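You operate a simulated robot arm through the tools that you are given. There is no shell and no other tool.

Carry out the task below with a simulated robot arm. There is one attempt and no reset: what you move stays moved.

Task
Turn the echo pedal's level down to zero, then plug the cream jack in.
Fine: after that set the level to mark 2 and press the foot switch twice, on and off.
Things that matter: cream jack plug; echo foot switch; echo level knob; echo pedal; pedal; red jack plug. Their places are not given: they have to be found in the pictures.

The check looks at the end state, three seconds after you hand in, the way a careful person would. Anything else that was tipped, shoved, dropped, spilled or broken makes it a failure.

Robot
A 6-joint arm with a two-finger parallel gripper, fixed in place. Base frame: the origin is on the floor under the middle of its stand, x ahead of it, y to its left, z up. Readings come in mm, rad, newtons and seconds.
It reaches about 1066 mm from its shoulder. Its first joint turns from -2.897 to 2.897 rad. Payload 3.91 kg.
The tool frame sits at the grasp point between the pads (the TCP): z along the fingers, y along the line on which they close. The tips reach 30 mm beyond it. Largest opening 110 mm; finger width 20, thickness 10; the body of the gripper, 48 by 112 mm, starts 55 mm behind the TCP.
Orientation is that of the tool frame in the base frame, as a unit quaternion [x, y, z, w]. With the fingers straight down and closing along the base's y, the tool's x points along the base's -x, its y along +y and its z along -z.

Tools
- The arm moves only by the tool move_arm. Its argument "plan" is a list of rows, each an object of numbers (a shift or turn left out is 0, a gripper value left out holds the last): "dx", "dy", "dz": the shift along the tool's x, y, z in units of 400 mm (1.0 is 400 mm); "rx", "ry", "rz": the turn, a rotation vector about the tool's x, y, z in units of 180 degrees (1.0 is 180 degrees); "gripper": the opening, from 0 (shut) to 1 (fully open). In form: [{"dx": .., "dy": .., "dz": .., "rx": .., "ry": .., "rz": .., "gripper": ..}, ...]. A call has 1 to 20 rows; each row is the pose to reach, as a shift and turn from the pose commanded when the call began, along the tool's axes at that moment. A call with a number of a shift or a turn outside -1 to 1 is refused whole. A row lasts 0.2 s, in which the tool goes at most 50 mm and 0.15 rad; a call with a longer step from one row to the next is refused whole, and so is a gripper value outside its range. A pose out of reach is approached as far as the arm can. The call stops where the force on the tool passes 40 N (or 10 N more than at its start, if that is more) or the arm is blocked; 0.2 s more then pass. Each finger travels about 153 mm/s and halts on what it meets, pressing with about 38 N; the grip force reading is that of the motor and also rises with nothing between the fingers. The clock runs only during rows and for 0.2 s after the last one: add rows that repeat a pose to give the fingers time. It gives the time, the measured TCP pose, the force on the tool (base axes), the opening and the grip force at its end, in the units of the frame above (readings bear some noise), with the torque about the TCP (base axes, N m) and any sound that the robot's microphone picked up.
- Cameras (640 x 400 px; columns grow to the right, rows downward): "scene" is fixed at [227.5, -661.4, 1324.8]; the picture's right is [0.98, -0.18, 0.00], its down [-0.04, -0.19, -0.98] and it looks along [0.18, 0.96, -0.20] (base axes); focal length 333 px, centre (320, 200). "wrist" rides on the gripper at [72, 17, -103] in the tool frame; the picture's right is [-0.23, 0.97, 0.00], its down [-0.76, -0.18, -0.62] and it looks along [-0.61, -0.14, 0.78] (tool axes); focal length 222 px, centre (320, 200).
- get_image(camera): a new picture of that camera. It takes no simulated time.
- pixel_to_xyz(camera, pixels): for up to 12 pixels [column, row] of the newest picture of that camera ("zoom" is the newest enlarged one), the place [x, y, z] in the base frame of the surface seen there, good to about 2 mm, but the place of the scene camera against the robot may be out by one fixed shift of up to 25 mm in any direction. It takes no simulated time.
- zoom(camera, box): a new picture of the part [left, top, right, bottom] of that camera's present view, enlarged. It takes no simulated time.
- hand_in(): hands the job in; it is judged then, once.

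Unless the task says otherwise, let go and move clear before handing in.

The tools are called after "Emit:" as a command line: name --argument value ..., lists and objects as JSON in quotes. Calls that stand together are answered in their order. move_arm: Moves the arm, as the interface text tells. Its arguments: {"type":"object","properties":{"plan":{"type":"array","items":{"type":"object","properties":{"dx":{"type":"number"},"dy":{"type":"number"},"dz":{"type":"number"},"rx":{"type":"number"},"ry":{"type":"number"},"rz":{"type":"number"},"gripper":{"type":"number"}}}}},"required":["plan"]} The other tools are called the same way: get_image (camera) takes a picture; pixel_to_xyz (camera, pixels) gives the place of the surface under pixels of a picture; zoom (camera, box) takes an enlarged picture of a part of a camera's view; hand_in () hands the job in.

At the start:

```text
clock: 0.0
tcp_pos: [452.4, 321.4, 1124.7]
ee_rot: [0.0, 1.0, -0.001, -0.001]
ft_force: [-0.4, 0.2, -0.3]
torque: [0.01, -0.01, 0.0]
grip_width: 110.2
finger_force: 0.1
```

scene: 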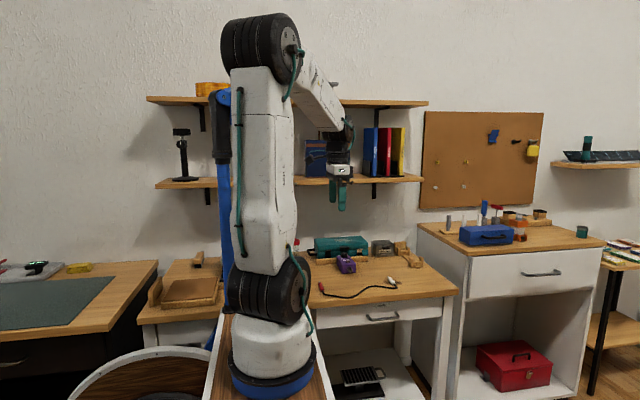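
wrist: 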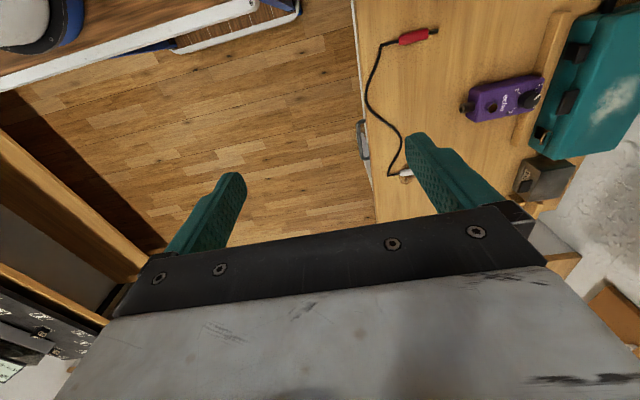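

The wrist picture shows the purple pedal near (503,97), the red plug near (415,37) and the cream plug near (405,173). I'll enlarge both views to see the details.

Emit:
zoom --camera "wrist" --box '[440, 50, 600, 150]'

Emit:
zoom --camera "scene" --box '[300, 230, 440, 317]'

Emit:
pixel_to_xyz --camera "wrist" --pixels '[[503, 97], [530, 97], [470, 107], [540, 80], [412, 38], [434, 31], [405, 173], [392, 173], [450, 130], [540, 135]]'

Emit:
pixel_to_xyz --camera "scene" --pixels '[[346, 264], [392, 284], [322, 290], [350, 257], [341, 257]]'

```text
4.00 times, centred on (520, 100) of wrist
```

zoom: 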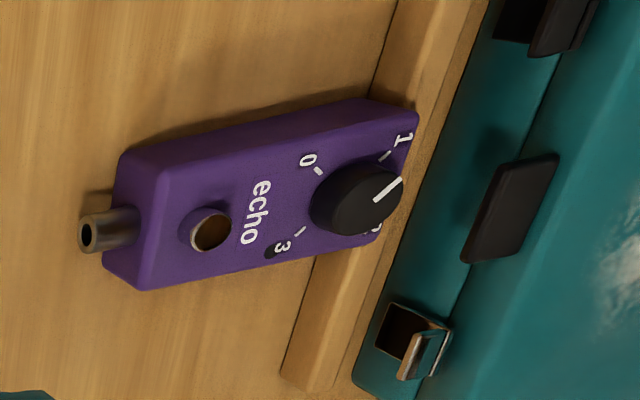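

```text
4.57 times, centred on (370, 274) of scene
```

zoom: 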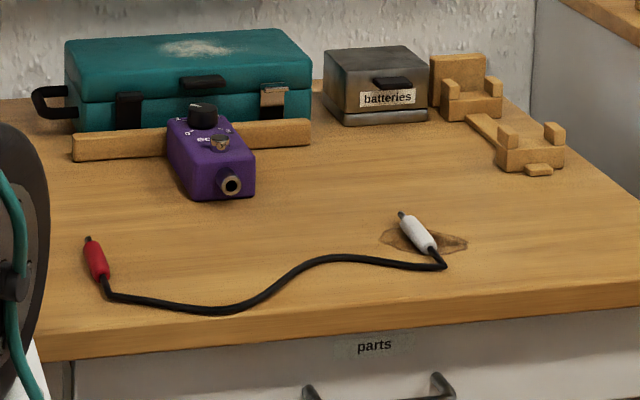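

```text
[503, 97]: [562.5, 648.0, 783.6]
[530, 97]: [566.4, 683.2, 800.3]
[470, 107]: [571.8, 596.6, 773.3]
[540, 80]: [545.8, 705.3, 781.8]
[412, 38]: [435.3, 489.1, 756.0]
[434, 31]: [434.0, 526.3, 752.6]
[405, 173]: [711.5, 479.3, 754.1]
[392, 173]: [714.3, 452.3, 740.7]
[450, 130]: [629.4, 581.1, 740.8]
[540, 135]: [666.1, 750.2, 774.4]
```

```text
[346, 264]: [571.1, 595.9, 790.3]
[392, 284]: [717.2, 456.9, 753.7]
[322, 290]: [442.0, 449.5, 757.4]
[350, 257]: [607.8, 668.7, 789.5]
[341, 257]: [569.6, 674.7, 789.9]
```

The wrist zoom shows the knob pointer lying between marks 1 and 2, with the socket facing away from the batten, towards the table's front edge. Before moving in, I'll measure the shelves, toolbox and table edges for clearance.

Emit:
pixel_to_xyz --camera "scene" --pixels '[[320, 182], [400, 181], [390, 104], [170, 186], [340, 240], [382, 243], [315, 250], [400, 250], [420, 300], [340, 170], [350, 130], [375, 150]]'

Emit:
pixel_to_xyz --camera "wrist" --pixels '[[590, 80], [610, 120], [545, 175], [575, 15], [520, 120], [370, 150], [365, 20], [560, 30]]'

Emit:
zoom --camera "scene" --box '[140, 60, 460, 260]'

```text
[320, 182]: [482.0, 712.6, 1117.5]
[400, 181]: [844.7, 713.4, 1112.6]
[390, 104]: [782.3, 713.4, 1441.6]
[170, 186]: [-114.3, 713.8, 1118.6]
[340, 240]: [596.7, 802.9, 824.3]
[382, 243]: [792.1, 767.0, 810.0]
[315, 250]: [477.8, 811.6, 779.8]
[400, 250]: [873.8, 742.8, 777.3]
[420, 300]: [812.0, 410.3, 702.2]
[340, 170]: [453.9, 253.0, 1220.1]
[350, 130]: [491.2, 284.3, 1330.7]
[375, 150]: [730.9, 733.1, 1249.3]
```

```text
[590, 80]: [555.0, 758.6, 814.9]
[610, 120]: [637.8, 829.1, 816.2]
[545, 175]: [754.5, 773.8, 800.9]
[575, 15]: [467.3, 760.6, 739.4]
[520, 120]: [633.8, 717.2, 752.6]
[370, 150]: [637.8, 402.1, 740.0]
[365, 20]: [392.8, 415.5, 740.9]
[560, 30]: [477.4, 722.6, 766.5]
```

```text
2.00 times, centred on (300, 160) of scene
```

zoom: 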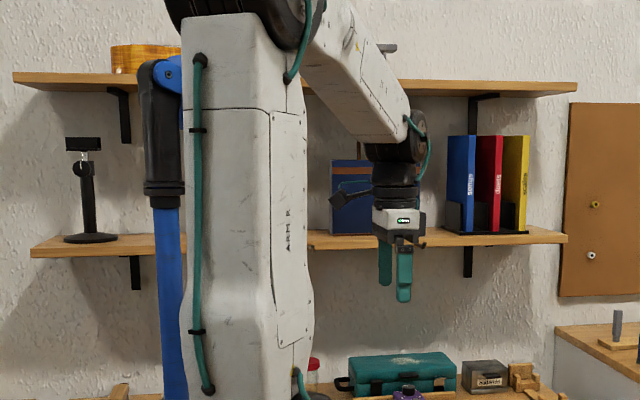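

Shelf front edge is at about y=713, z=1117, so the wrist must stay below it or in front of it; the table is at z≈740. I'll move to about (480, 600, 950) for a closer look at the pedal.

Emit:
move_arm --plan '[{"dx": -0.00875, "dy": 0.0872, "dz": 0.0547, "gripper": 1}, {"dx": -0.0175, "dy": 0.1744, "dz": 0.1094}, {"dx": -0.02625, "dy": 0.2616, "dz": 0.1641}, {"dx": -0.035, "dy": 0.3488, "dz": 0.2188}, {"dx": -0.04375, "dy": 0.436, "dz": 0.2734}, {"dx": -0.0525, "dy": 0.5232, "dz": 0.3281}, {"dx": -0.06125, "dy": 0.6104, "dz": 0.3828}, {"dx": -0.07, "dy": 0.6975, "dz": 0.4375}, {"dx": -0.07, "dy": 0.6975, "dz": 0.4375}]'

Emit:
get_image --camera "wrist"

Emit:
get_image --camera "scene"

```text
clock: 2.0
tcp_pos: [478.5, 601.9, 949.0]
ee_rot: [0.001, 1.0, -0.001, 0.0]
ft_force: [-0.2, 0.1, 0.5]
torque: [0.0, -0.01, 0.02]
grip_width: 110.2
finger_force: 0.1
```

```text
taken
```

wrist: 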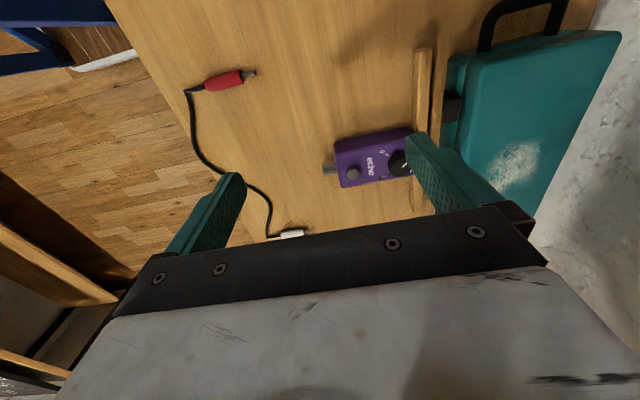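

```text
taken
```

scene: 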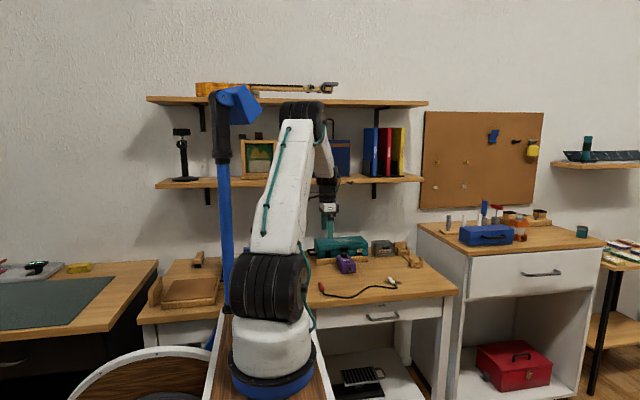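

The pedal is at pixels (335–415, 130–187) with one finger partly over the knob's right side. I'll zoom in and measure the pedal parts.

Emit:
zoom --camera "wrist" --box '[310, 110, 438, 190]'

Emit:
pixel_to_xyz --camera "wrist" --pixels '[[352, 174], [337, 145], [345, 185], [405, 132], [325, 169], [398, 162], [370, 155], [421, 60], [285, 234], [300, 231], [229, 79], [252, 73]]'

```text
5.00 times, centred on (374, 150) of wrist
```

zoom: 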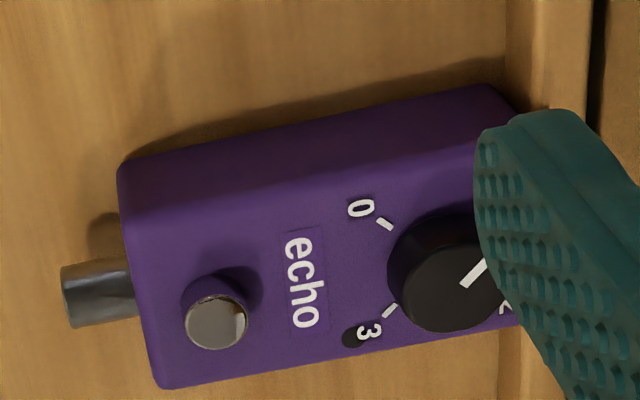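

```text
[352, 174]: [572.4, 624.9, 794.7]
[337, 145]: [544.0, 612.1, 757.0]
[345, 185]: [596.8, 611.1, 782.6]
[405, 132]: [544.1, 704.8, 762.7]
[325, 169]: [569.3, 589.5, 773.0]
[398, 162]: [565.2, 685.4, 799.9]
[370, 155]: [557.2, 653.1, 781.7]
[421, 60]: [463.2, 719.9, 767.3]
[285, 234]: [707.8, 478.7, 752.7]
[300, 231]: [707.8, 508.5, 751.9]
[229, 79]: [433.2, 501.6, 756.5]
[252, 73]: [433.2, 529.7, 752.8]
```

I'll shift to +y by 60 mm so the fingers straddle the pedal in view and the knob is unobstructed.

Emit:
move_arm --plan '[{"dx": -0.025, "dy": 0.075, "dz": 0.025}, {"dx": -0.05, "dy": 0.15, "dz": 0.05}, {"dx": -0.05, "dy": 0.15, "dz": 0.05}]'

Emit:
get_image --camera "wrist"

Emit:
zoom --camera "wrist" --box '[256, 90, 416, 190]'

Emit:
get_image --camera "scene"

```text
clock: 2.8
tcp_pos: [499.7, 660.0, 927.3]
ee_rot: [0.0, 1.0, 0.0, 0.001]
ft_force: [-0.2, 0.1, -0.2]
torque: [0.0, -0.01, -0.01]
grip_width: 110.1
finger_force: 0.1
```

```text
taken
```

wrist: 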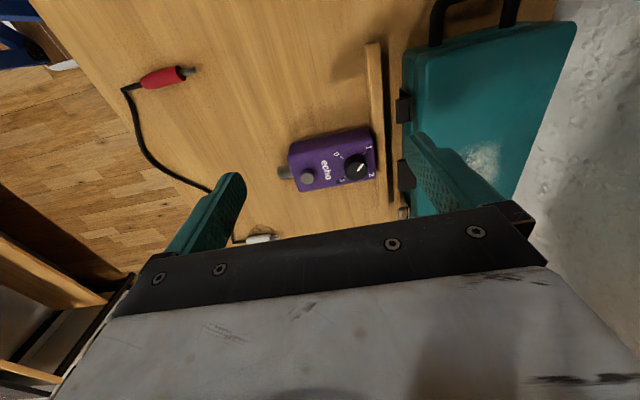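

```text
4.00 times, centred on (336, 140) of wrist
```

zoom: 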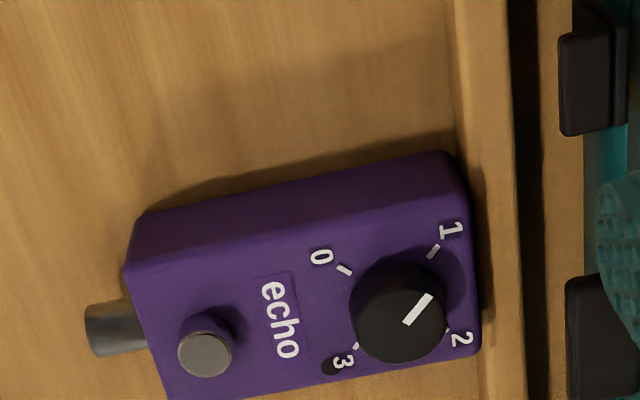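

```text
taken
```

scene: 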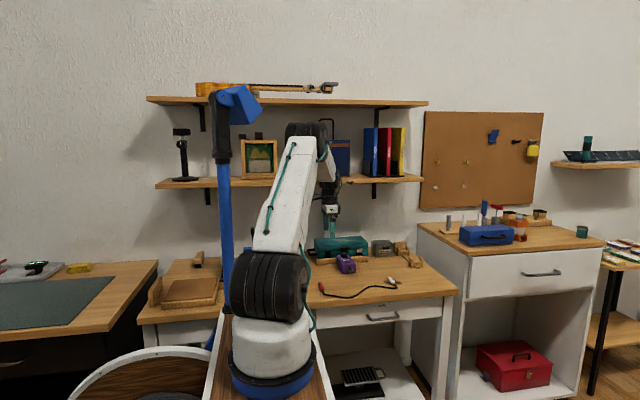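

The knob and all four marks are now clear in the zoom (0 at (345,270), 1 at (433,250), 2 near (447,330), 3 at (355,345)). I'll measure them, and the elbow's clearance to the shelf.

Emit:
pixel_to_xyz --camera "zoom" --pixels '[[344, 269], [433, 251], [447, 330], [356, 346], [408, 323], [431, 296], [353, 305], [445, 305], [398, 360], [395, 318], [205, 355], [395, 340]]'

Emit:
pixel_to_xyz --camera "scene" --pixels '[[305, 128], [320, 130], [330, 200], [328, 185], [335, 155], [258, 160], [315, 180]]'

Emit:
zoom --camera "scene" --box '[240, 100, 400, 200]'

Emit:
zoom --camera "scene" --box '[310, 240, 390, 290]'

```text
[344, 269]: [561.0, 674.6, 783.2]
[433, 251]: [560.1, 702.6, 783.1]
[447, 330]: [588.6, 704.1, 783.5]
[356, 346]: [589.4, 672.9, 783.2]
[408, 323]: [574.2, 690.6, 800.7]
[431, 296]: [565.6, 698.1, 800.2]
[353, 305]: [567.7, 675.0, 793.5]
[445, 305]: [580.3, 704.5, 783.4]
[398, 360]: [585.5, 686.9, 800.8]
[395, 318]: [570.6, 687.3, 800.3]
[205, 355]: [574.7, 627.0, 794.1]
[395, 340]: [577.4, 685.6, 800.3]
```

```text
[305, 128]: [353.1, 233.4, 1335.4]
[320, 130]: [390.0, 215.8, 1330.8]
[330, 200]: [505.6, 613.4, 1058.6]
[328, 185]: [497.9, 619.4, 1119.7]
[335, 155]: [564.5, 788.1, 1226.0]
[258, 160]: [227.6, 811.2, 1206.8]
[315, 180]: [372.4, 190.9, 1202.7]
```

```text
4.00 times, centred on (320, 150) of scene
```

zoom: 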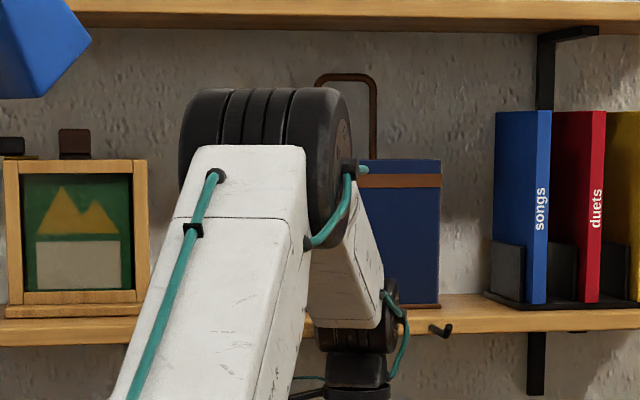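

```text
8.00 times, centred on (350, 265) of scene
```

zoom: 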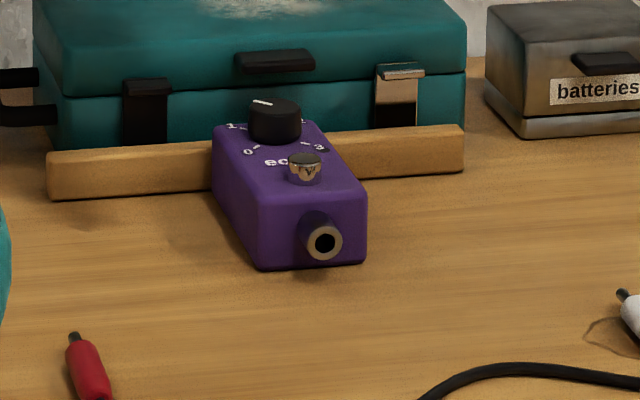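

Marks give a knob centre of about (574.8, 688.5), and the pointer at (565.6, 698.1) lies on mark 1. Before descending I'll check where the wrist joints are relative to the shelf and the hook-like item at zoom (440,328).

Emit:
zoom --camera "scene" --box '[296, 160, 376, 210]'

Emit:
pixel_to_xyz --camera "zoom" --pixels '[[400, 180], [440, 170], [420, 172], [240, 100], [290, 130], [290, 175], [240, 250], [250, 320], [380, 150], [480, 180], [350, 230], [330, 100]]'

```text
8.00 times, centred on (336, 185) of scene
```

zoom: 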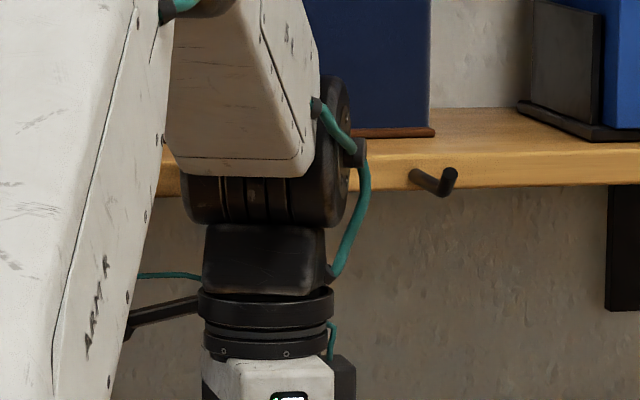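

```text
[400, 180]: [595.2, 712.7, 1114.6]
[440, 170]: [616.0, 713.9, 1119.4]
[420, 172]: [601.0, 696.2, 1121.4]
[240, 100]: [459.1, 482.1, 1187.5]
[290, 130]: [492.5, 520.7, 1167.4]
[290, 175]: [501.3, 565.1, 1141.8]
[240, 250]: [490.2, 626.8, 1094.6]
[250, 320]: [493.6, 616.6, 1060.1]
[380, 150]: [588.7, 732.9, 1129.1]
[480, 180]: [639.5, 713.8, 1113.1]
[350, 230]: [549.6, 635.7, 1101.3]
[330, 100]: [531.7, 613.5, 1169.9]
```

A hook sticks out of the shelf edge near x≈600, z≈1115, above where the wrist would travel. I'll work out the scene camera's fixed shift by comparing features seen by both cameras.

Emit:
zoom --camera "scene" --box '[310, 240, 390, 290]'

Emit:
pixel_to_xyz --camera "zoom" --pixels '[[304, 160], [275, 108], [266, 103], [323, 240], [80, 355], [100, 175], [440, 165], [240, 255], [350, 255], [330, 195]]'

Emit:
pixel_to_xyz --camera "scene" --pixels '[[351.5, 182.5], [352, 181.5], [350, 183], [351, 183]]'

Emit:
zoom --camera "scene" --box '[338, 172, 370, 192]'

Emit:
pixel_to_xyz --camera "zoom" --pixels '[[250, 210], [270, 190], [280, 200], [200, 180], [220, 200], [240, 200], [290, 170]]'

```text
8.00 times, centred on (350, 265) of scene
```

zoom: 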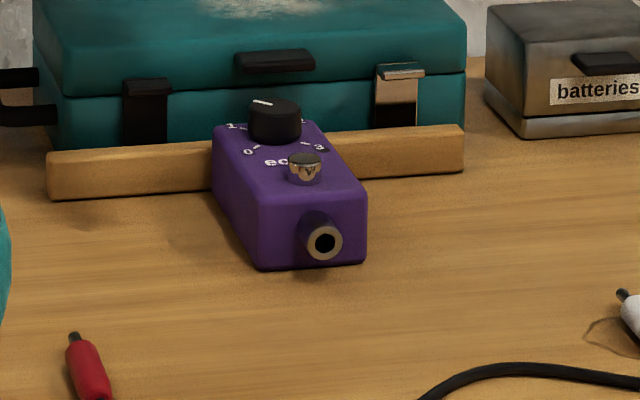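

```text
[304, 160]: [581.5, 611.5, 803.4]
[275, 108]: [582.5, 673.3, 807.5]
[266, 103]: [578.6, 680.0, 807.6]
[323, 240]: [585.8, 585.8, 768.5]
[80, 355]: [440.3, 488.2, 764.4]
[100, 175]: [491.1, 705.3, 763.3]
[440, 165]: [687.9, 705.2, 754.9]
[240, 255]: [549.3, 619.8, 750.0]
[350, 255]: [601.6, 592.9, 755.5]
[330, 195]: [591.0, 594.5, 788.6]
```

```text
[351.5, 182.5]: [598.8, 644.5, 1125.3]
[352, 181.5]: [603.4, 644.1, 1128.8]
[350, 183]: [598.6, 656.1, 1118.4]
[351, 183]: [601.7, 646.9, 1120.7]
```

```text
16.00 times, centred on (354, 182) of scene
```

zoom: 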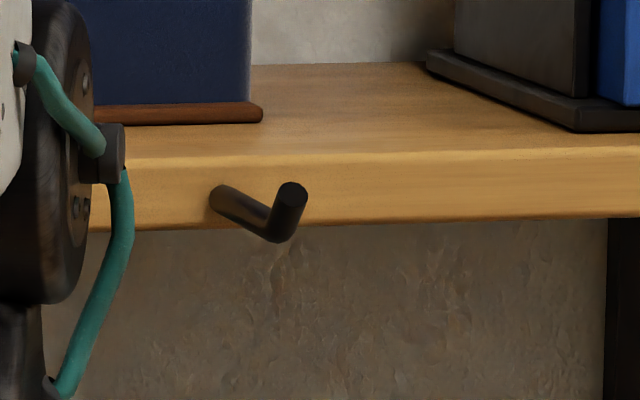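

```text
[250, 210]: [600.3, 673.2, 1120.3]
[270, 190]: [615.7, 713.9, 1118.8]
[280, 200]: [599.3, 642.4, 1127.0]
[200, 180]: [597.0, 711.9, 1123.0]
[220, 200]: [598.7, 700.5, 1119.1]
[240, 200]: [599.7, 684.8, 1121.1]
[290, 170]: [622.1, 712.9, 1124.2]
```

Comparing the foot switch in both views, the scene frame is off by about (+7.5, −15, +8), so the hook really ends near (592, 657, 1107+). I'll narrow the fingers, go down at x=500 clear of the hook, then slide in under it at low height.

Emit:
move_arm --plan '[{"dz": 0.08, "gripper": 0.42}, {"dz": 0.16}, {"dz": 0.2425}, {"dy": 0.07, "dz": 0.2425}, {"dy": 0.07, "dz": 0.2425}]'

Emit:
get_image --camera "wrist"

Emit:
get_image --camera "scene"

Emit:
zoom --camera "scene" --box '[290, 160, 386, 220]'

```text
clock: 4.0
tcp_pos: [499.6, 687.8, 830.7]
ee_rot: [-0.001, 1.0, 0.0, 0.0]
ft_force: [0.8, -0.9, -0.5]
torque: [-0.02, 0.0, 0.01]
grip_width: 45.9
finger_force: 0.1
```

```text
taken
```

wrist: 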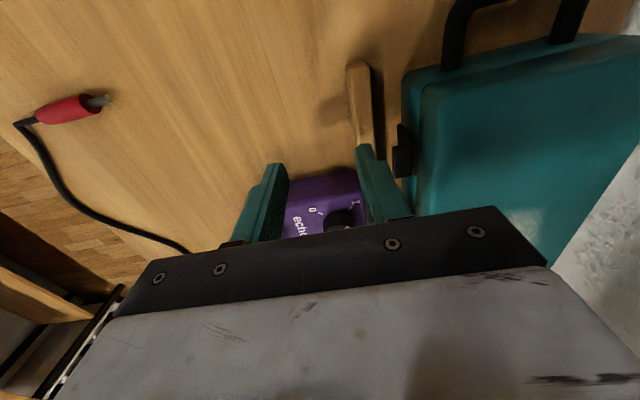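

```text
taken
```

scene: 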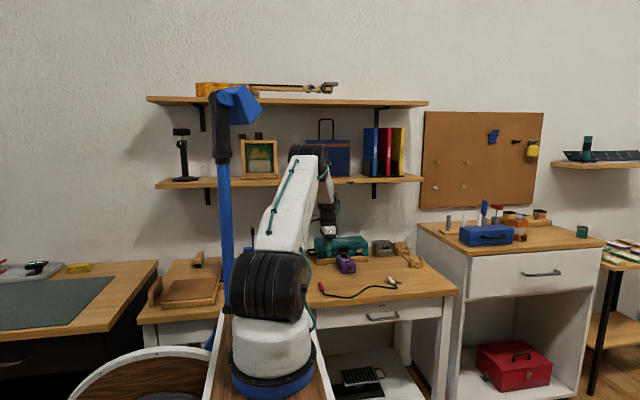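

```text
6.67 times, centred on (338, 190) of scene
```

zoom: 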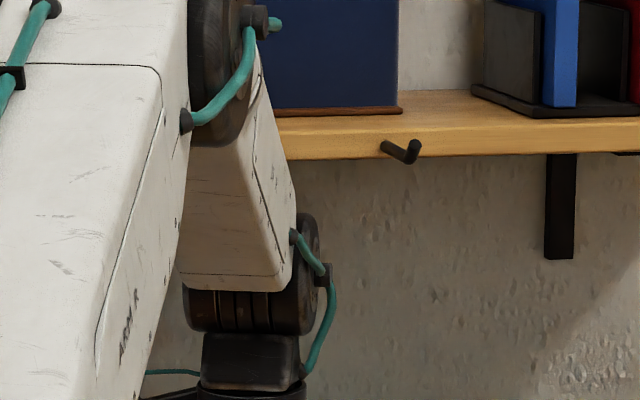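

Wheel top is about 29 mm below the hook (zoom rows 212 vs 164), so the approach is clear. I'll slide along +x over the knob at slightly lower height with the fingers straddling it.

Emit:
move_arm --plan '[{"dz": 0.02}, {"dx": -0.09, "dz": 0.02}, {"dx": -0.15, "dz": 0.02}, {"dx": -0.15, "dz": 0.02}]'

Emit:
get_image --camera "wrist"

Emit:
zoom --camera "wrist" --box '[224, 150, 416, 270]'

Emit:
zoom --camera "scene" --box '[290, 160, 418, 240]'

```text
clock: 5.0
tcp_pos: [561.2, 687.8, 823.6]
ee_rot: [0.0, 1.0, -0.001, 0.001]
ft_force: [0.7, 1.7, -1.0]
torque: [0.0, 0.02, 0.0]
grip_width: 46.1
finger_force: 0.2
```

```text
taken
```

wrist: 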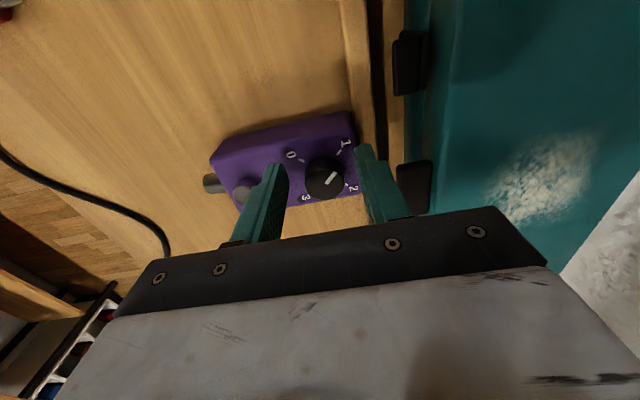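

```text
3.33 times, centred on (320, 210) of wrist
```

zoom: 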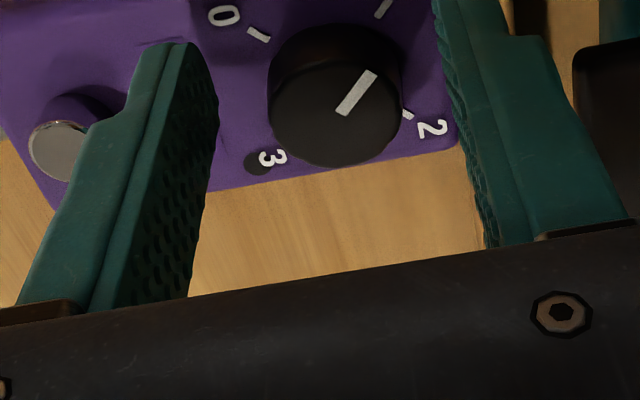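

```text
5.00 times, centred on (354, 200) of scene
```

zoom: 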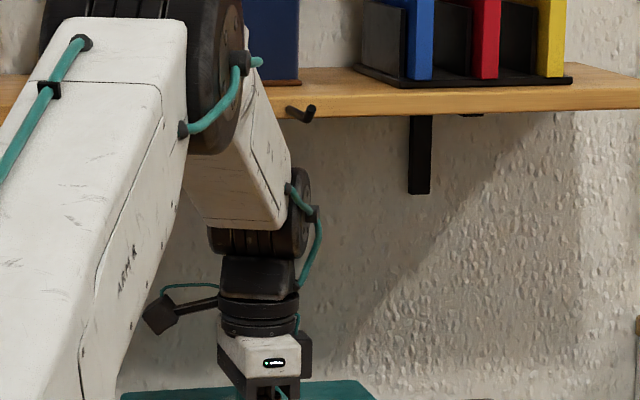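

The knob sits between the fingers in view, with its top around wrist pixel (325,185). I'll take precise positions of the knob rim, pointer and marks before finalising alignment.

Emit:
zoom --camera "wrist" --box '[288, 145, 368, 195]'

Emit:
pixel_to_xyz --camera "wrist" --pixels '[[306, 184], [325, 197], [343, 180], [326.9, 183.6], [335, 172.8], [302, 160], [339, 152], [346.5, 184], [305, 199], [280, 175], [362, 155], [325, 185]]'

```text
8.00 times, centred on (328, 170) of wrist
```

zoom: 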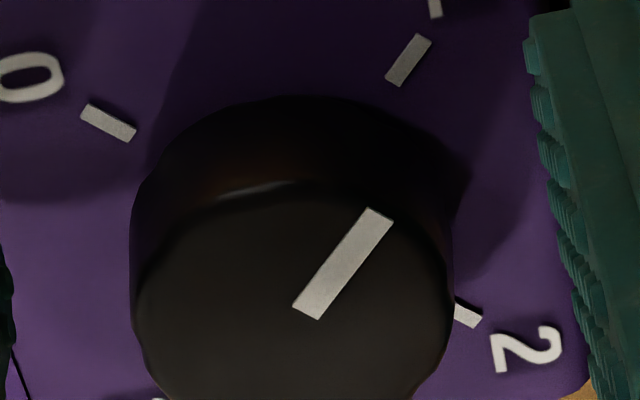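

```text
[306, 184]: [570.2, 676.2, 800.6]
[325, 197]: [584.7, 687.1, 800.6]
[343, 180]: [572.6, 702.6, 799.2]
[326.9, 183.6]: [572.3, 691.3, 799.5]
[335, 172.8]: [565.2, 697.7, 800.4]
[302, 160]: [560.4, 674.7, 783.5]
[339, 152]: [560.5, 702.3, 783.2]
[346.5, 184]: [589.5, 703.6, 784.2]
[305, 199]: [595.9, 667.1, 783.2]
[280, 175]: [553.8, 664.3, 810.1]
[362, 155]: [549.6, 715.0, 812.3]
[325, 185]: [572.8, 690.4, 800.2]
```

Pointer direction gives −48° (mark 1) and the knob centre is about (574.8, 689.0), radius ~13. I'll centre the TCP there, lower the tips to just above the pedal top, and close on the knob.

Emit:
move_arm --plan '[{"dx": -0.036, "dy": 0.0015, "dz": 0.0}, {"dx": -0.036, "dy": 0.0015, "dz": 0.018}, {"dx": -0.036, "dy": 0.0015, "dz": 0.018}, {"dx": -0.036, "dy": 0.0015, "dz": 0.018, "gripper": 0.2}, {"dx": -0.036, "dy": 0.0015, "dz": 0.018, "gripper": 0.2}, {"dx": -0.036, "dy": 0.0015, "dz": 0.018, "gripper": 0.2}]'

Emit:
zoom --camera "wrist" --box '[224, 150, 416, 270]'

```text
clock: 6.4
tcp_pos: [576.0, 687.4, 815.1]
ee_rot: [0.0, 1.0, 0.0, 0.0]
ft_force: [1.0, -0.3, 0.8]
torque: [0.0, -0.05, -0.01]
grip_width: 28.6
finger_force: 38.4
```

```text
3.33 times, centred on (320, 210) of wrist
```

zoom: 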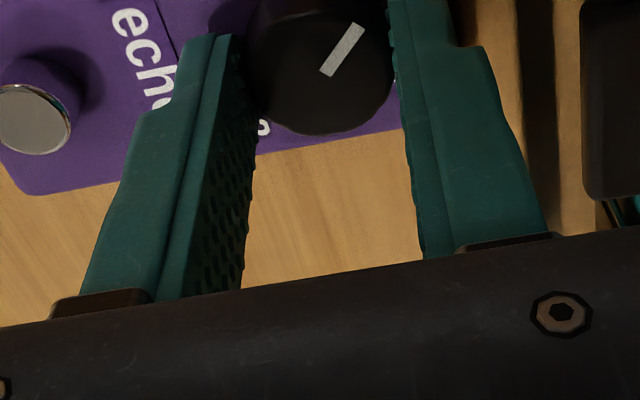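

Gripped at 28.6 mm, with almost no side force, so the knob is held centred. I'll turn counter-clockwise (seen from above) by 30° first and check that the knob follows.

Emit:
move_arm --plan '[{"rz": -0.042}, {"rz": -0.084}, {"rz": -0.126}, {"rz": -0.167}, {"rz": -0.167}]'

Emit:
get_image --camera "wrist"

Emit:
zoom --camera "wrist" --box '[240, 130, 400, 230]'

```text
clock: 7.6
tcp_pos: [574.7, 688.5, 815.3]
ee_rot: [-0.26, 0.966, -0.001, -0.001]
ft_force: [-0.4, -0.5, 0.2]
torque: [0.03, 0.02, -0.03]
grip_width: 28.7
finger_force: 38.0
```

```text
taken
```

wrist: 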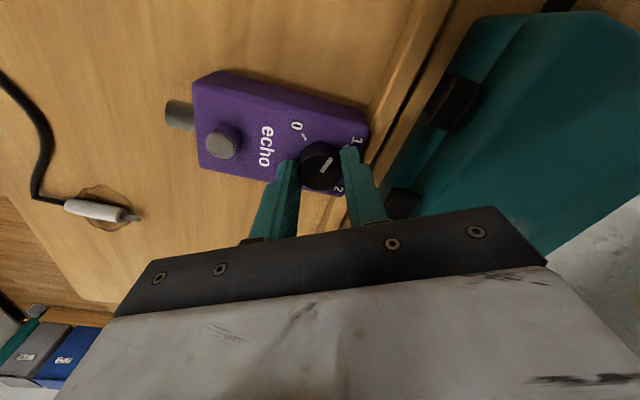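

```text
4.00 times, centred on (320, 180) of wrist
```

zoom: 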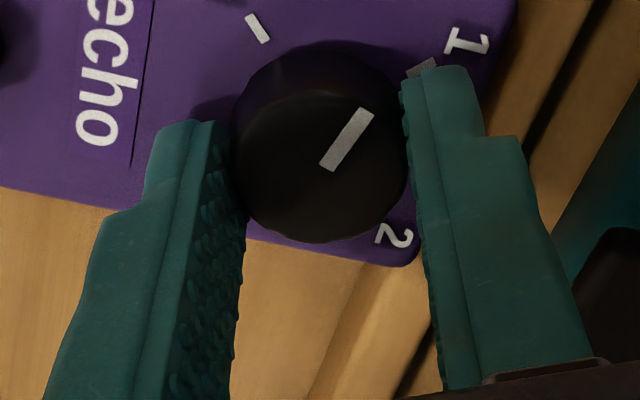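

The pointer kept its place between the fingers while the pedal's marks turned beneath it, so the knob follows. I'll turn a further 60° towards 0.

Emit:
move_arm --plan '[{"rz": -0.042}, {"rz": -0.084}, {"rz": -0.126}, {"rz": -0.167}, {"rz": -0.209}, {"rz": -0.251}, {"rz": -0.293}, {"rz": -0.3333}, {"rz": -0.3333}]'

Emit:
get_image --camera "wrist"

Emit:
zoom --camera "wrist" --box '[256, 110, 384, 190]'

```text
clock: 9.6
tcp_pos: [574.4, 688.1, 815.8]
ee_rot: [0.708, -0.706, 0.0, 0.0]
ft_force: [-0.2, 0.4, -1.0]
torque: [0.11, 0.0, -0.03]
grip_width: 28.5
finger_force: 37.9
```

```text
taken
```

wrist: 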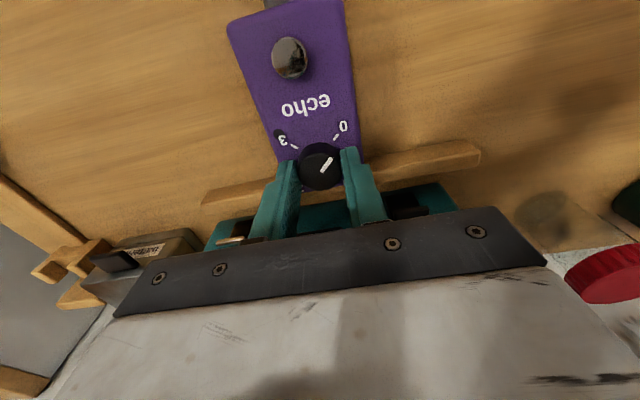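

```text
5.00 times, centred on (320, 150) of wrist
```

zoom: 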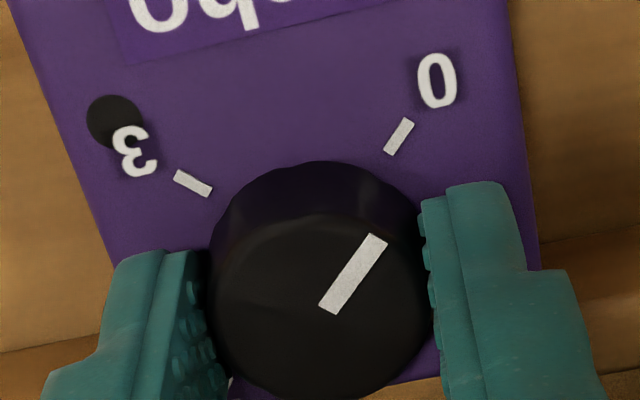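

The pointer (zoom (328,308)→(377,240)) now seems to point at mark 0 at (399,137). I'll measure the angles exactly.

Emit:
pixel_to_xyz --camera "zoom" --pixels '[[328, 306], [377, 241], [391, 150], [407, 123], [207, 192], [178, 174], [355, 271], [399, 137], [192, 183]]'

Emit:
pixel_to_xyz --camera "wrist" --pixels '[[230, 35], [270, 145], [345, 10], [356, 100], [290, 58], [250, 20], [330, 8]]'

```text
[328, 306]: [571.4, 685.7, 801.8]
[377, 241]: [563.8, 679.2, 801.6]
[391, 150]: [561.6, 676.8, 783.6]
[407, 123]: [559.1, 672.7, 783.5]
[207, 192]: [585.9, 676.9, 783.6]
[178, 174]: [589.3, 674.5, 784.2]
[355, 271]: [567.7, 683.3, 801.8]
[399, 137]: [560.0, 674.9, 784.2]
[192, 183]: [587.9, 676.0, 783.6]
```

```text
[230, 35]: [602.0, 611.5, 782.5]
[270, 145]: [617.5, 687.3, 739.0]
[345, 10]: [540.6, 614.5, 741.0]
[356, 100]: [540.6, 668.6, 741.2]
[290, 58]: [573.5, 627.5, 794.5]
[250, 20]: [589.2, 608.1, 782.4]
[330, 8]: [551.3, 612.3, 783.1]
```

Pointer measures about −131° against mark 0 at about −134°, so it is within a few degrees. I'll nudge another 6° towards the stop and watch the torque.

Emit:
move_arm --plan '[{"rz": -0.0111}, {"rz": -0.0222}, {"rz": -0.0333}, {"rz": -0.0333}]'

Emit:
zoom --camera "wrist" --box '[256, 110, 384, 190]'

```text
clock: 10.6
tcp_pos: [575.9, 688.7, 816.7]
ee_rot: [0.743, -0.669, 0.001, 0.001]
ft_force: [1.6, -11.0, 0.1]
torque: [-0.47, -0.07, -0.28]
grip_width: 28.6
finger_force: 37.9
```

```text
5.00 times, centred on (320, 150) of wrist
```

zoom: 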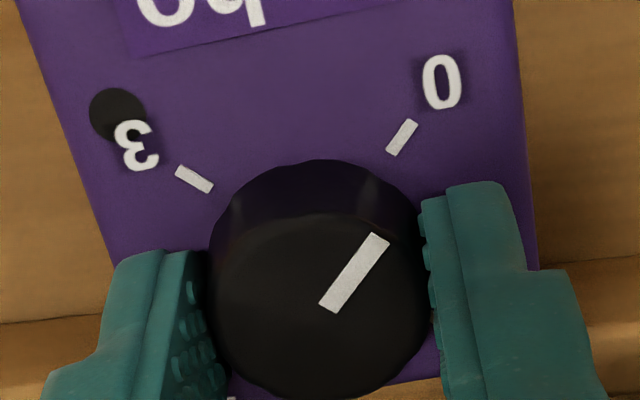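

The last 6° carried the whole pedal round: the marks stayed put relative to the fingers and force rose to −11 N, so the knob is at its zero stop. I'll measure how far the pedal turned before undoing it.

Emit:
get_image --camera "wrist"

Emit:
zoom --camera "wrist" --box '[208, 0, 400, 120]'

Emit:
pixel_to_xyz --camera "zoom" --pixels '[[88, 140], [180, 330], [460, 60], [490, 250], [270, 185], [120, 60], [400, 20], [260, 60], [100, 165], [485, 220]]'

Emit:
zoom --camera "scene" --box '[310, 240, 390, 290]'

```text
taken
```

wrist: 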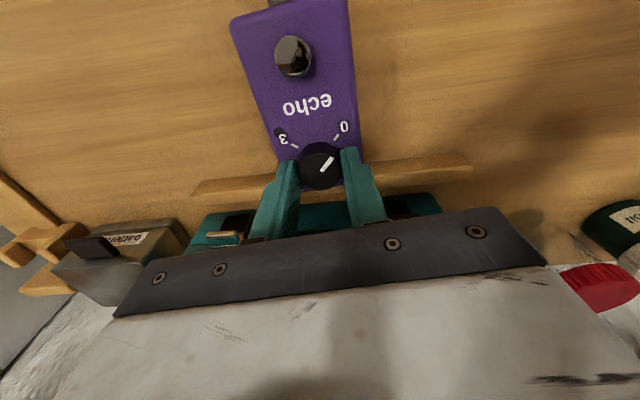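

```text
3.33 times, centred on (304, 60) of wrist
```

zoom: 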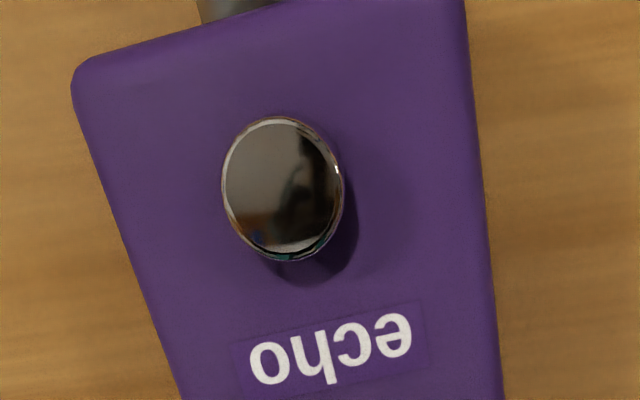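

```text
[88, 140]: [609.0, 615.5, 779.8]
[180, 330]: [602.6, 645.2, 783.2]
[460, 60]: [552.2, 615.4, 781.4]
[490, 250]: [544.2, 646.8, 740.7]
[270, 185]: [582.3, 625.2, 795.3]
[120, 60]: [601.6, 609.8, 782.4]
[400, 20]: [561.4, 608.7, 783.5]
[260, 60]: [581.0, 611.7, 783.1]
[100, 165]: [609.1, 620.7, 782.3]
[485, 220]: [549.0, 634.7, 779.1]
```

```text
8.00 times, centred on (350, 265) of scene
```

zoom: 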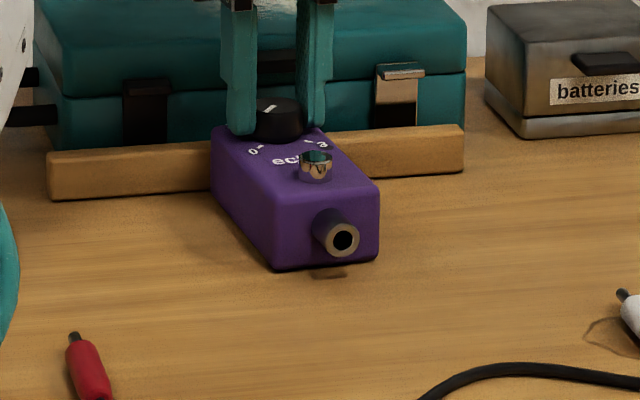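

The pedal swung about 6° (foot switch moved from x=573.5 to 582.3 in the readings). I'll rotate back by 6° while still gripping and see whether the pedal comes back with the knob.

Emit:
move_arm --plan '[{"rz": 0.0083}, {"rz": 0.0166}, {"rz": 0.025}, {"rz": 0.0333}, {"rz": 0.0333}]'

Emit:
get_image --camera "wrist"

Emit:
zoom --camera "wrist" --box '[256, 110, 384, 190]'

Emit:
pixel_to_xyz --camera "wrist" --pixels '[[293, 57], [234, 42], [262, 99], [346, 18], [355, 75], [244, 18], [328, 6]]'

```text
clock: 11.8
tcp_pos: [573.3, 688.5, 815.8]
ee_rot: [0.707, -0.707, 0.001, 0.001]
ft_force: [0.4, -0.1, -0.1]
torque: [0.06, 0.02, -0.02]
grip_width: 28.6
finger_force: 38.1
```

```text
taken
```

wrist: 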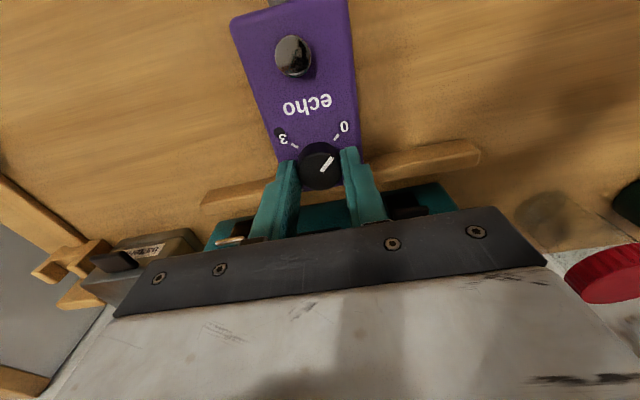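

```text
5.00 times, centred on (320, 150) of wrist
```

zoom: 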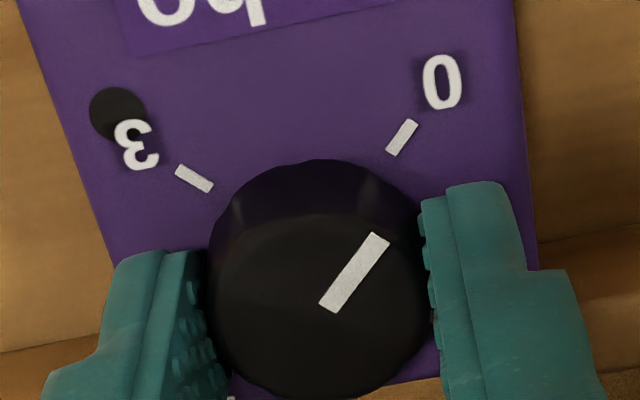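

```text
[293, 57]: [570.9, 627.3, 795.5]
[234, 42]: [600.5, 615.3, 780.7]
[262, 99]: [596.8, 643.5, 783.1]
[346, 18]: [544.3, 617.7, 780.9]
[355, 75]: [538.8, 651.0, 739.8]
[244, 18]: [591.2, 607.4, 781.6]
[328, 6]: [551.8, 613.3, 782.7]
```

The pedal came back with the knob (marks unchanged relative to the fingers, batten back where it was), with the switch reading x=570.9 versus 573.5 originally, i.e. about 2° over. I'll turn back 2°, then check.

Emit:
move_arm --plan '[{"rz": -0.006}, {"rz": -0.012}, {"rz": -0.012}]'

Emit:
get_image --camera "wrist"

Emit:
pixel_to_xyz --camera "wrist" --pixels '[[293, 57], [234, 42], [262, 99], [244, 18], [328, 6]]'

Emit:
zoom --camera "scene" --box '[310, 240, 390, 290]'

```text
clock: 12.6
tcp_pos: [574.1, 688.2, 816.0]
ee_rot: [0.72, -0.694, 0.0, 0.0]
ft_force: [0.5, 0.7, -0.2]
torque: [0.11, -0.01, 0.04]
grip_width: 28.5
finger_force: 38.1
```

```text
taken
```

wrist: 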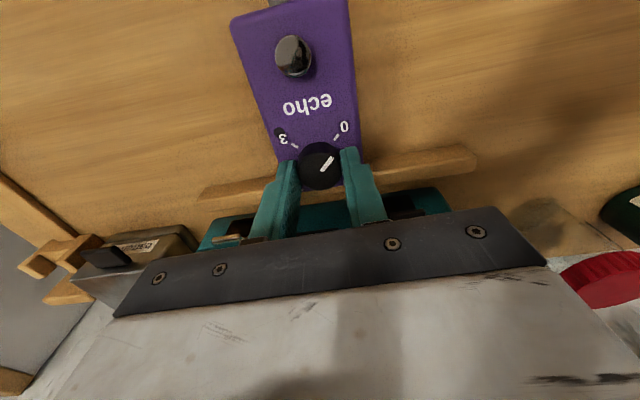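

```text
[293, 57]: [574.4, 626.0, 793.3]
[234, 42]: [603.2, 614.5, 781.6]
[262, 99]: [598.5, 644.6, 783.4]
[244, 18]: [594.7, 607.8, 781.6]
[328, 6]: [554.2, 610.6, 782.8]
```

```text
8.00 times, centred on (350, 265) of scene
```

zoom: 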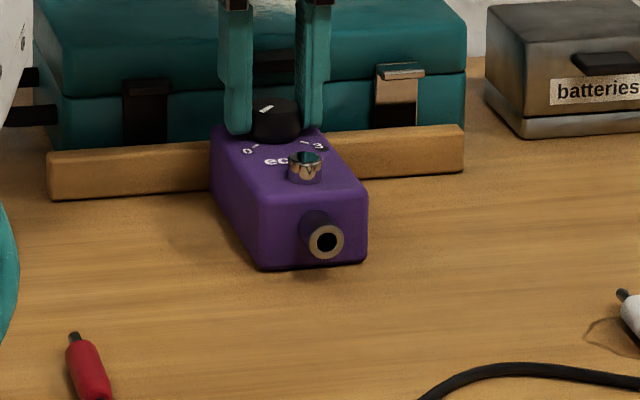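

The pedal is back to its original place (socket at (326,240) vs (323,240) before) and the knob is at its zero stop. I'll release, lift 20 mm, back out along −y under the hook, and then rise.

Emit:
move_arm --plan '[{"gripper": 0.42}, {"gripper": 0.42}, {"dz": -0.025}, {"dz": -0.05}, {"dx": 0.1, "dy": 0.0037, "dz": -0.05}, {"dx": 0.2, "dy": 0.0073, "dz": -0.05}, {"dx": 0.3, "dy": 0.011, "dz": -0.05}, {"dx": 0.4, "dy": 0.0147, "dz": -0.08}, {"dx": 0.45, "dy": -0.05, "dz": -0.12}, {"dx": 0.5, "dy": -0.13, "dz": -0.15}, {"dx": 0.55, "dy": -0.22, "dz": -0.17}, {"dx": 0.6, "dy": -0.3, "dz": -0.17}, {"dx": 0.6, "dy": -0.3, "dz": -0.17}]'

Emit:
get_image --camera "wrist"

Emit:
get_image --camera "scene"

```text
clock: 15.4
tcp_pos: [704.4, 454.5, 884.9]
ee_rot: [0.721, -0.693, 0.0, 0.0]
ft_force: [-0.5, 0.5, 0.4]
torque: [0.02, -0.02, -0.04]
grip_width: 46.3
finger_force: 0.1
```

```text
taken
```

wrist: 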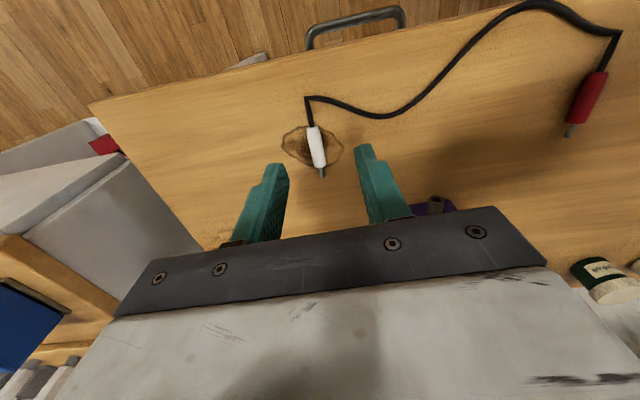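

```text
taken
```

scene: 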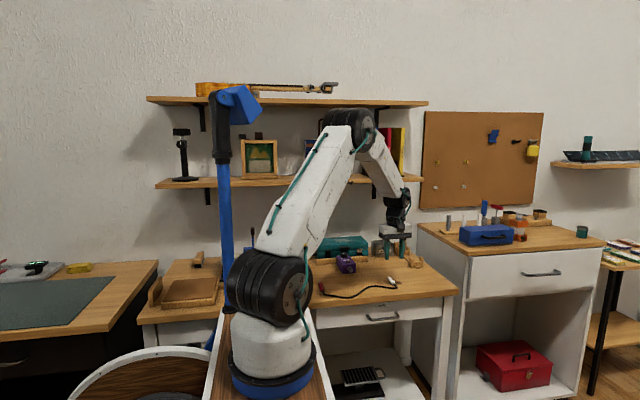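

The cream plug is at wrist pixels (312–323, 127–178), pointing towards +y. I'll zoom in to measure it, and confirm the knob's setting in the scene view.

Emit:
zoom --camera "scene" --box '[326, 246, 374, 276]'

Emit:
zoom --camera "wrist" --box '[272, 110, 368, 170]'

Emit:
zoom --camera "wrist" --box '[272, 120, 368, 180]'

```text
13.33 times, centred on (350, 261) of scene
```

zoom: 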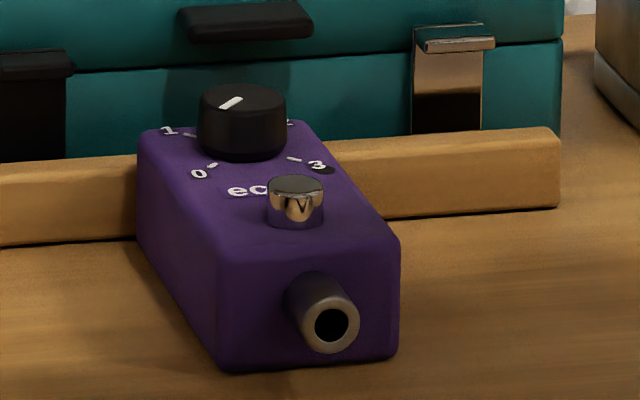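

```text
6.67 times, centred on (320, 140) of wrist
```

zoom: 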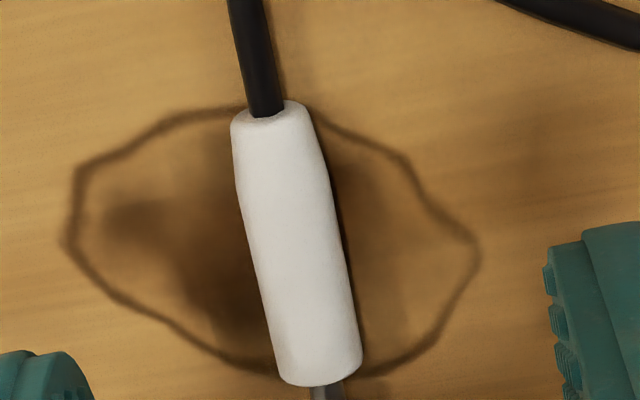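

```text
6.67 times, centred on (320, 150) of wrist
```

zoom: 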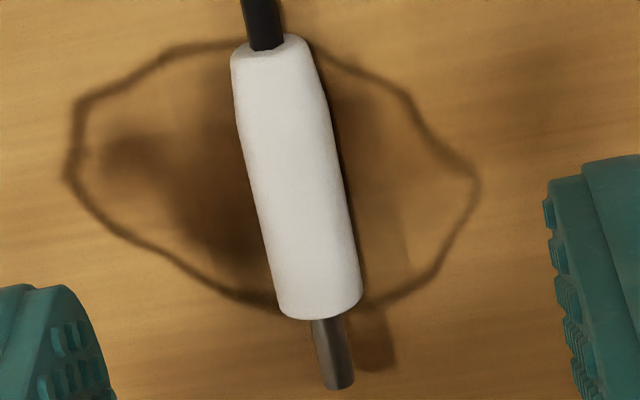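

The knob pointer shows at 0 in the scene zoom. Now I'll measure the plug's body and tip.

Emit:
pixel_to_xyz --camera "zoom" --pixels '[[270, 60], [282, 120], [295, 180], [308, 240], [320, 300], [333, 340], [340, 380], [252, 180], [338, 180], [264, 20], [450, 300], [150, 350]]'

```text
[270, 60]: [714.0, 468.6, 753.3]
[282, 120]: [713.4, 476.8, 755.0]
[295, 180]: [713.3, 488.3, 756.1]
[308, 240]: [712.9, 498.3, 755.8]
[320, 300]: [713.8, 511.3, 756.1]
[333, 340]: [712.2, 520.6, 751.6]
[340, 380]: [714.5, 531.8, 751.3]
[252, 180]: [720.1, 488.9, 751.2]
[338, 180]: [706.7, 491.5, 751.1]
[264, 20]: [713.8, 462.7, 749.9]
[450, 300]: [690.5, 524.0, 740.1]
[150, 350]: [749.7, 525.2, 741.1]
```

The plug lies along +y at x≈713.4, body y 466–515, top z≈756, tip to y≈533. I'll square the tool to the base axes and come over the body at (713.4, 488, 830).

Emit:
move_arm --plan '[{"dx": -0.0426, "dy": -0.014, "dz": 0.06, "rz": 0.0123}, {"dx": -0.0853, "dy": -0.0279, "dz": 0.1375, "rz": 0.0123}, {"dx": -0.0853, "dy": -0.0279, "dz": 0.1375, "rz": 0.0123}, {"dx": -0.0853, "dy": -0.0279, "dz": 0.1375, "rz": 0.0123}]'

Emit:
get_image --camera "wrist"

Emit:
zoom --camera "wrist" --box '[240, 110, 400, 210]'

Emit:
pixel_to_xyz --camera "zoom" --pixels '[[320, 200], [310, 150], [330, 240], [345, 290]]'

```text
clock: 16.4
tcp_pos: [711.4, 491.2, 830.7]
ee_rot: [-0.706, 0.708, 0.0, 0.0]
ft_force: [-0.2, 0.1, 0.4]
torque: [0.03, -0.01, -0.05]
grip_width: 46.1
finger_force: 0.0
```

```text
taken
```

wrist: 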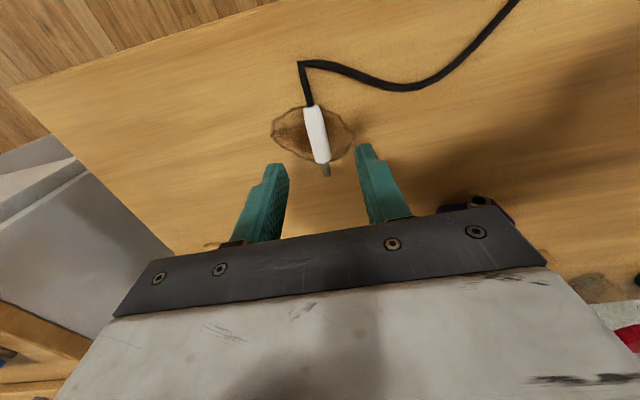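

```text
4.00 times, centred on (320, 160) of wrist
```

zoom: 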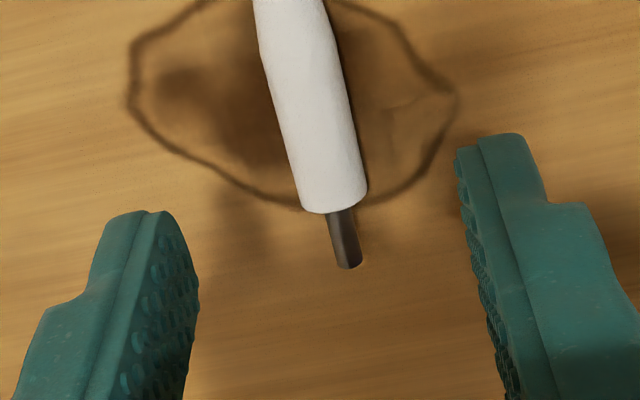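

```text
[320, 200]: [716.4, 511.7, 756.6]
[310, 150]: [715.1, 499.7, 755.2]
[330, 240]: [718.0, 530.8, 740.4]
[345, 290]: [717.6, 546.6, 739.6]
```

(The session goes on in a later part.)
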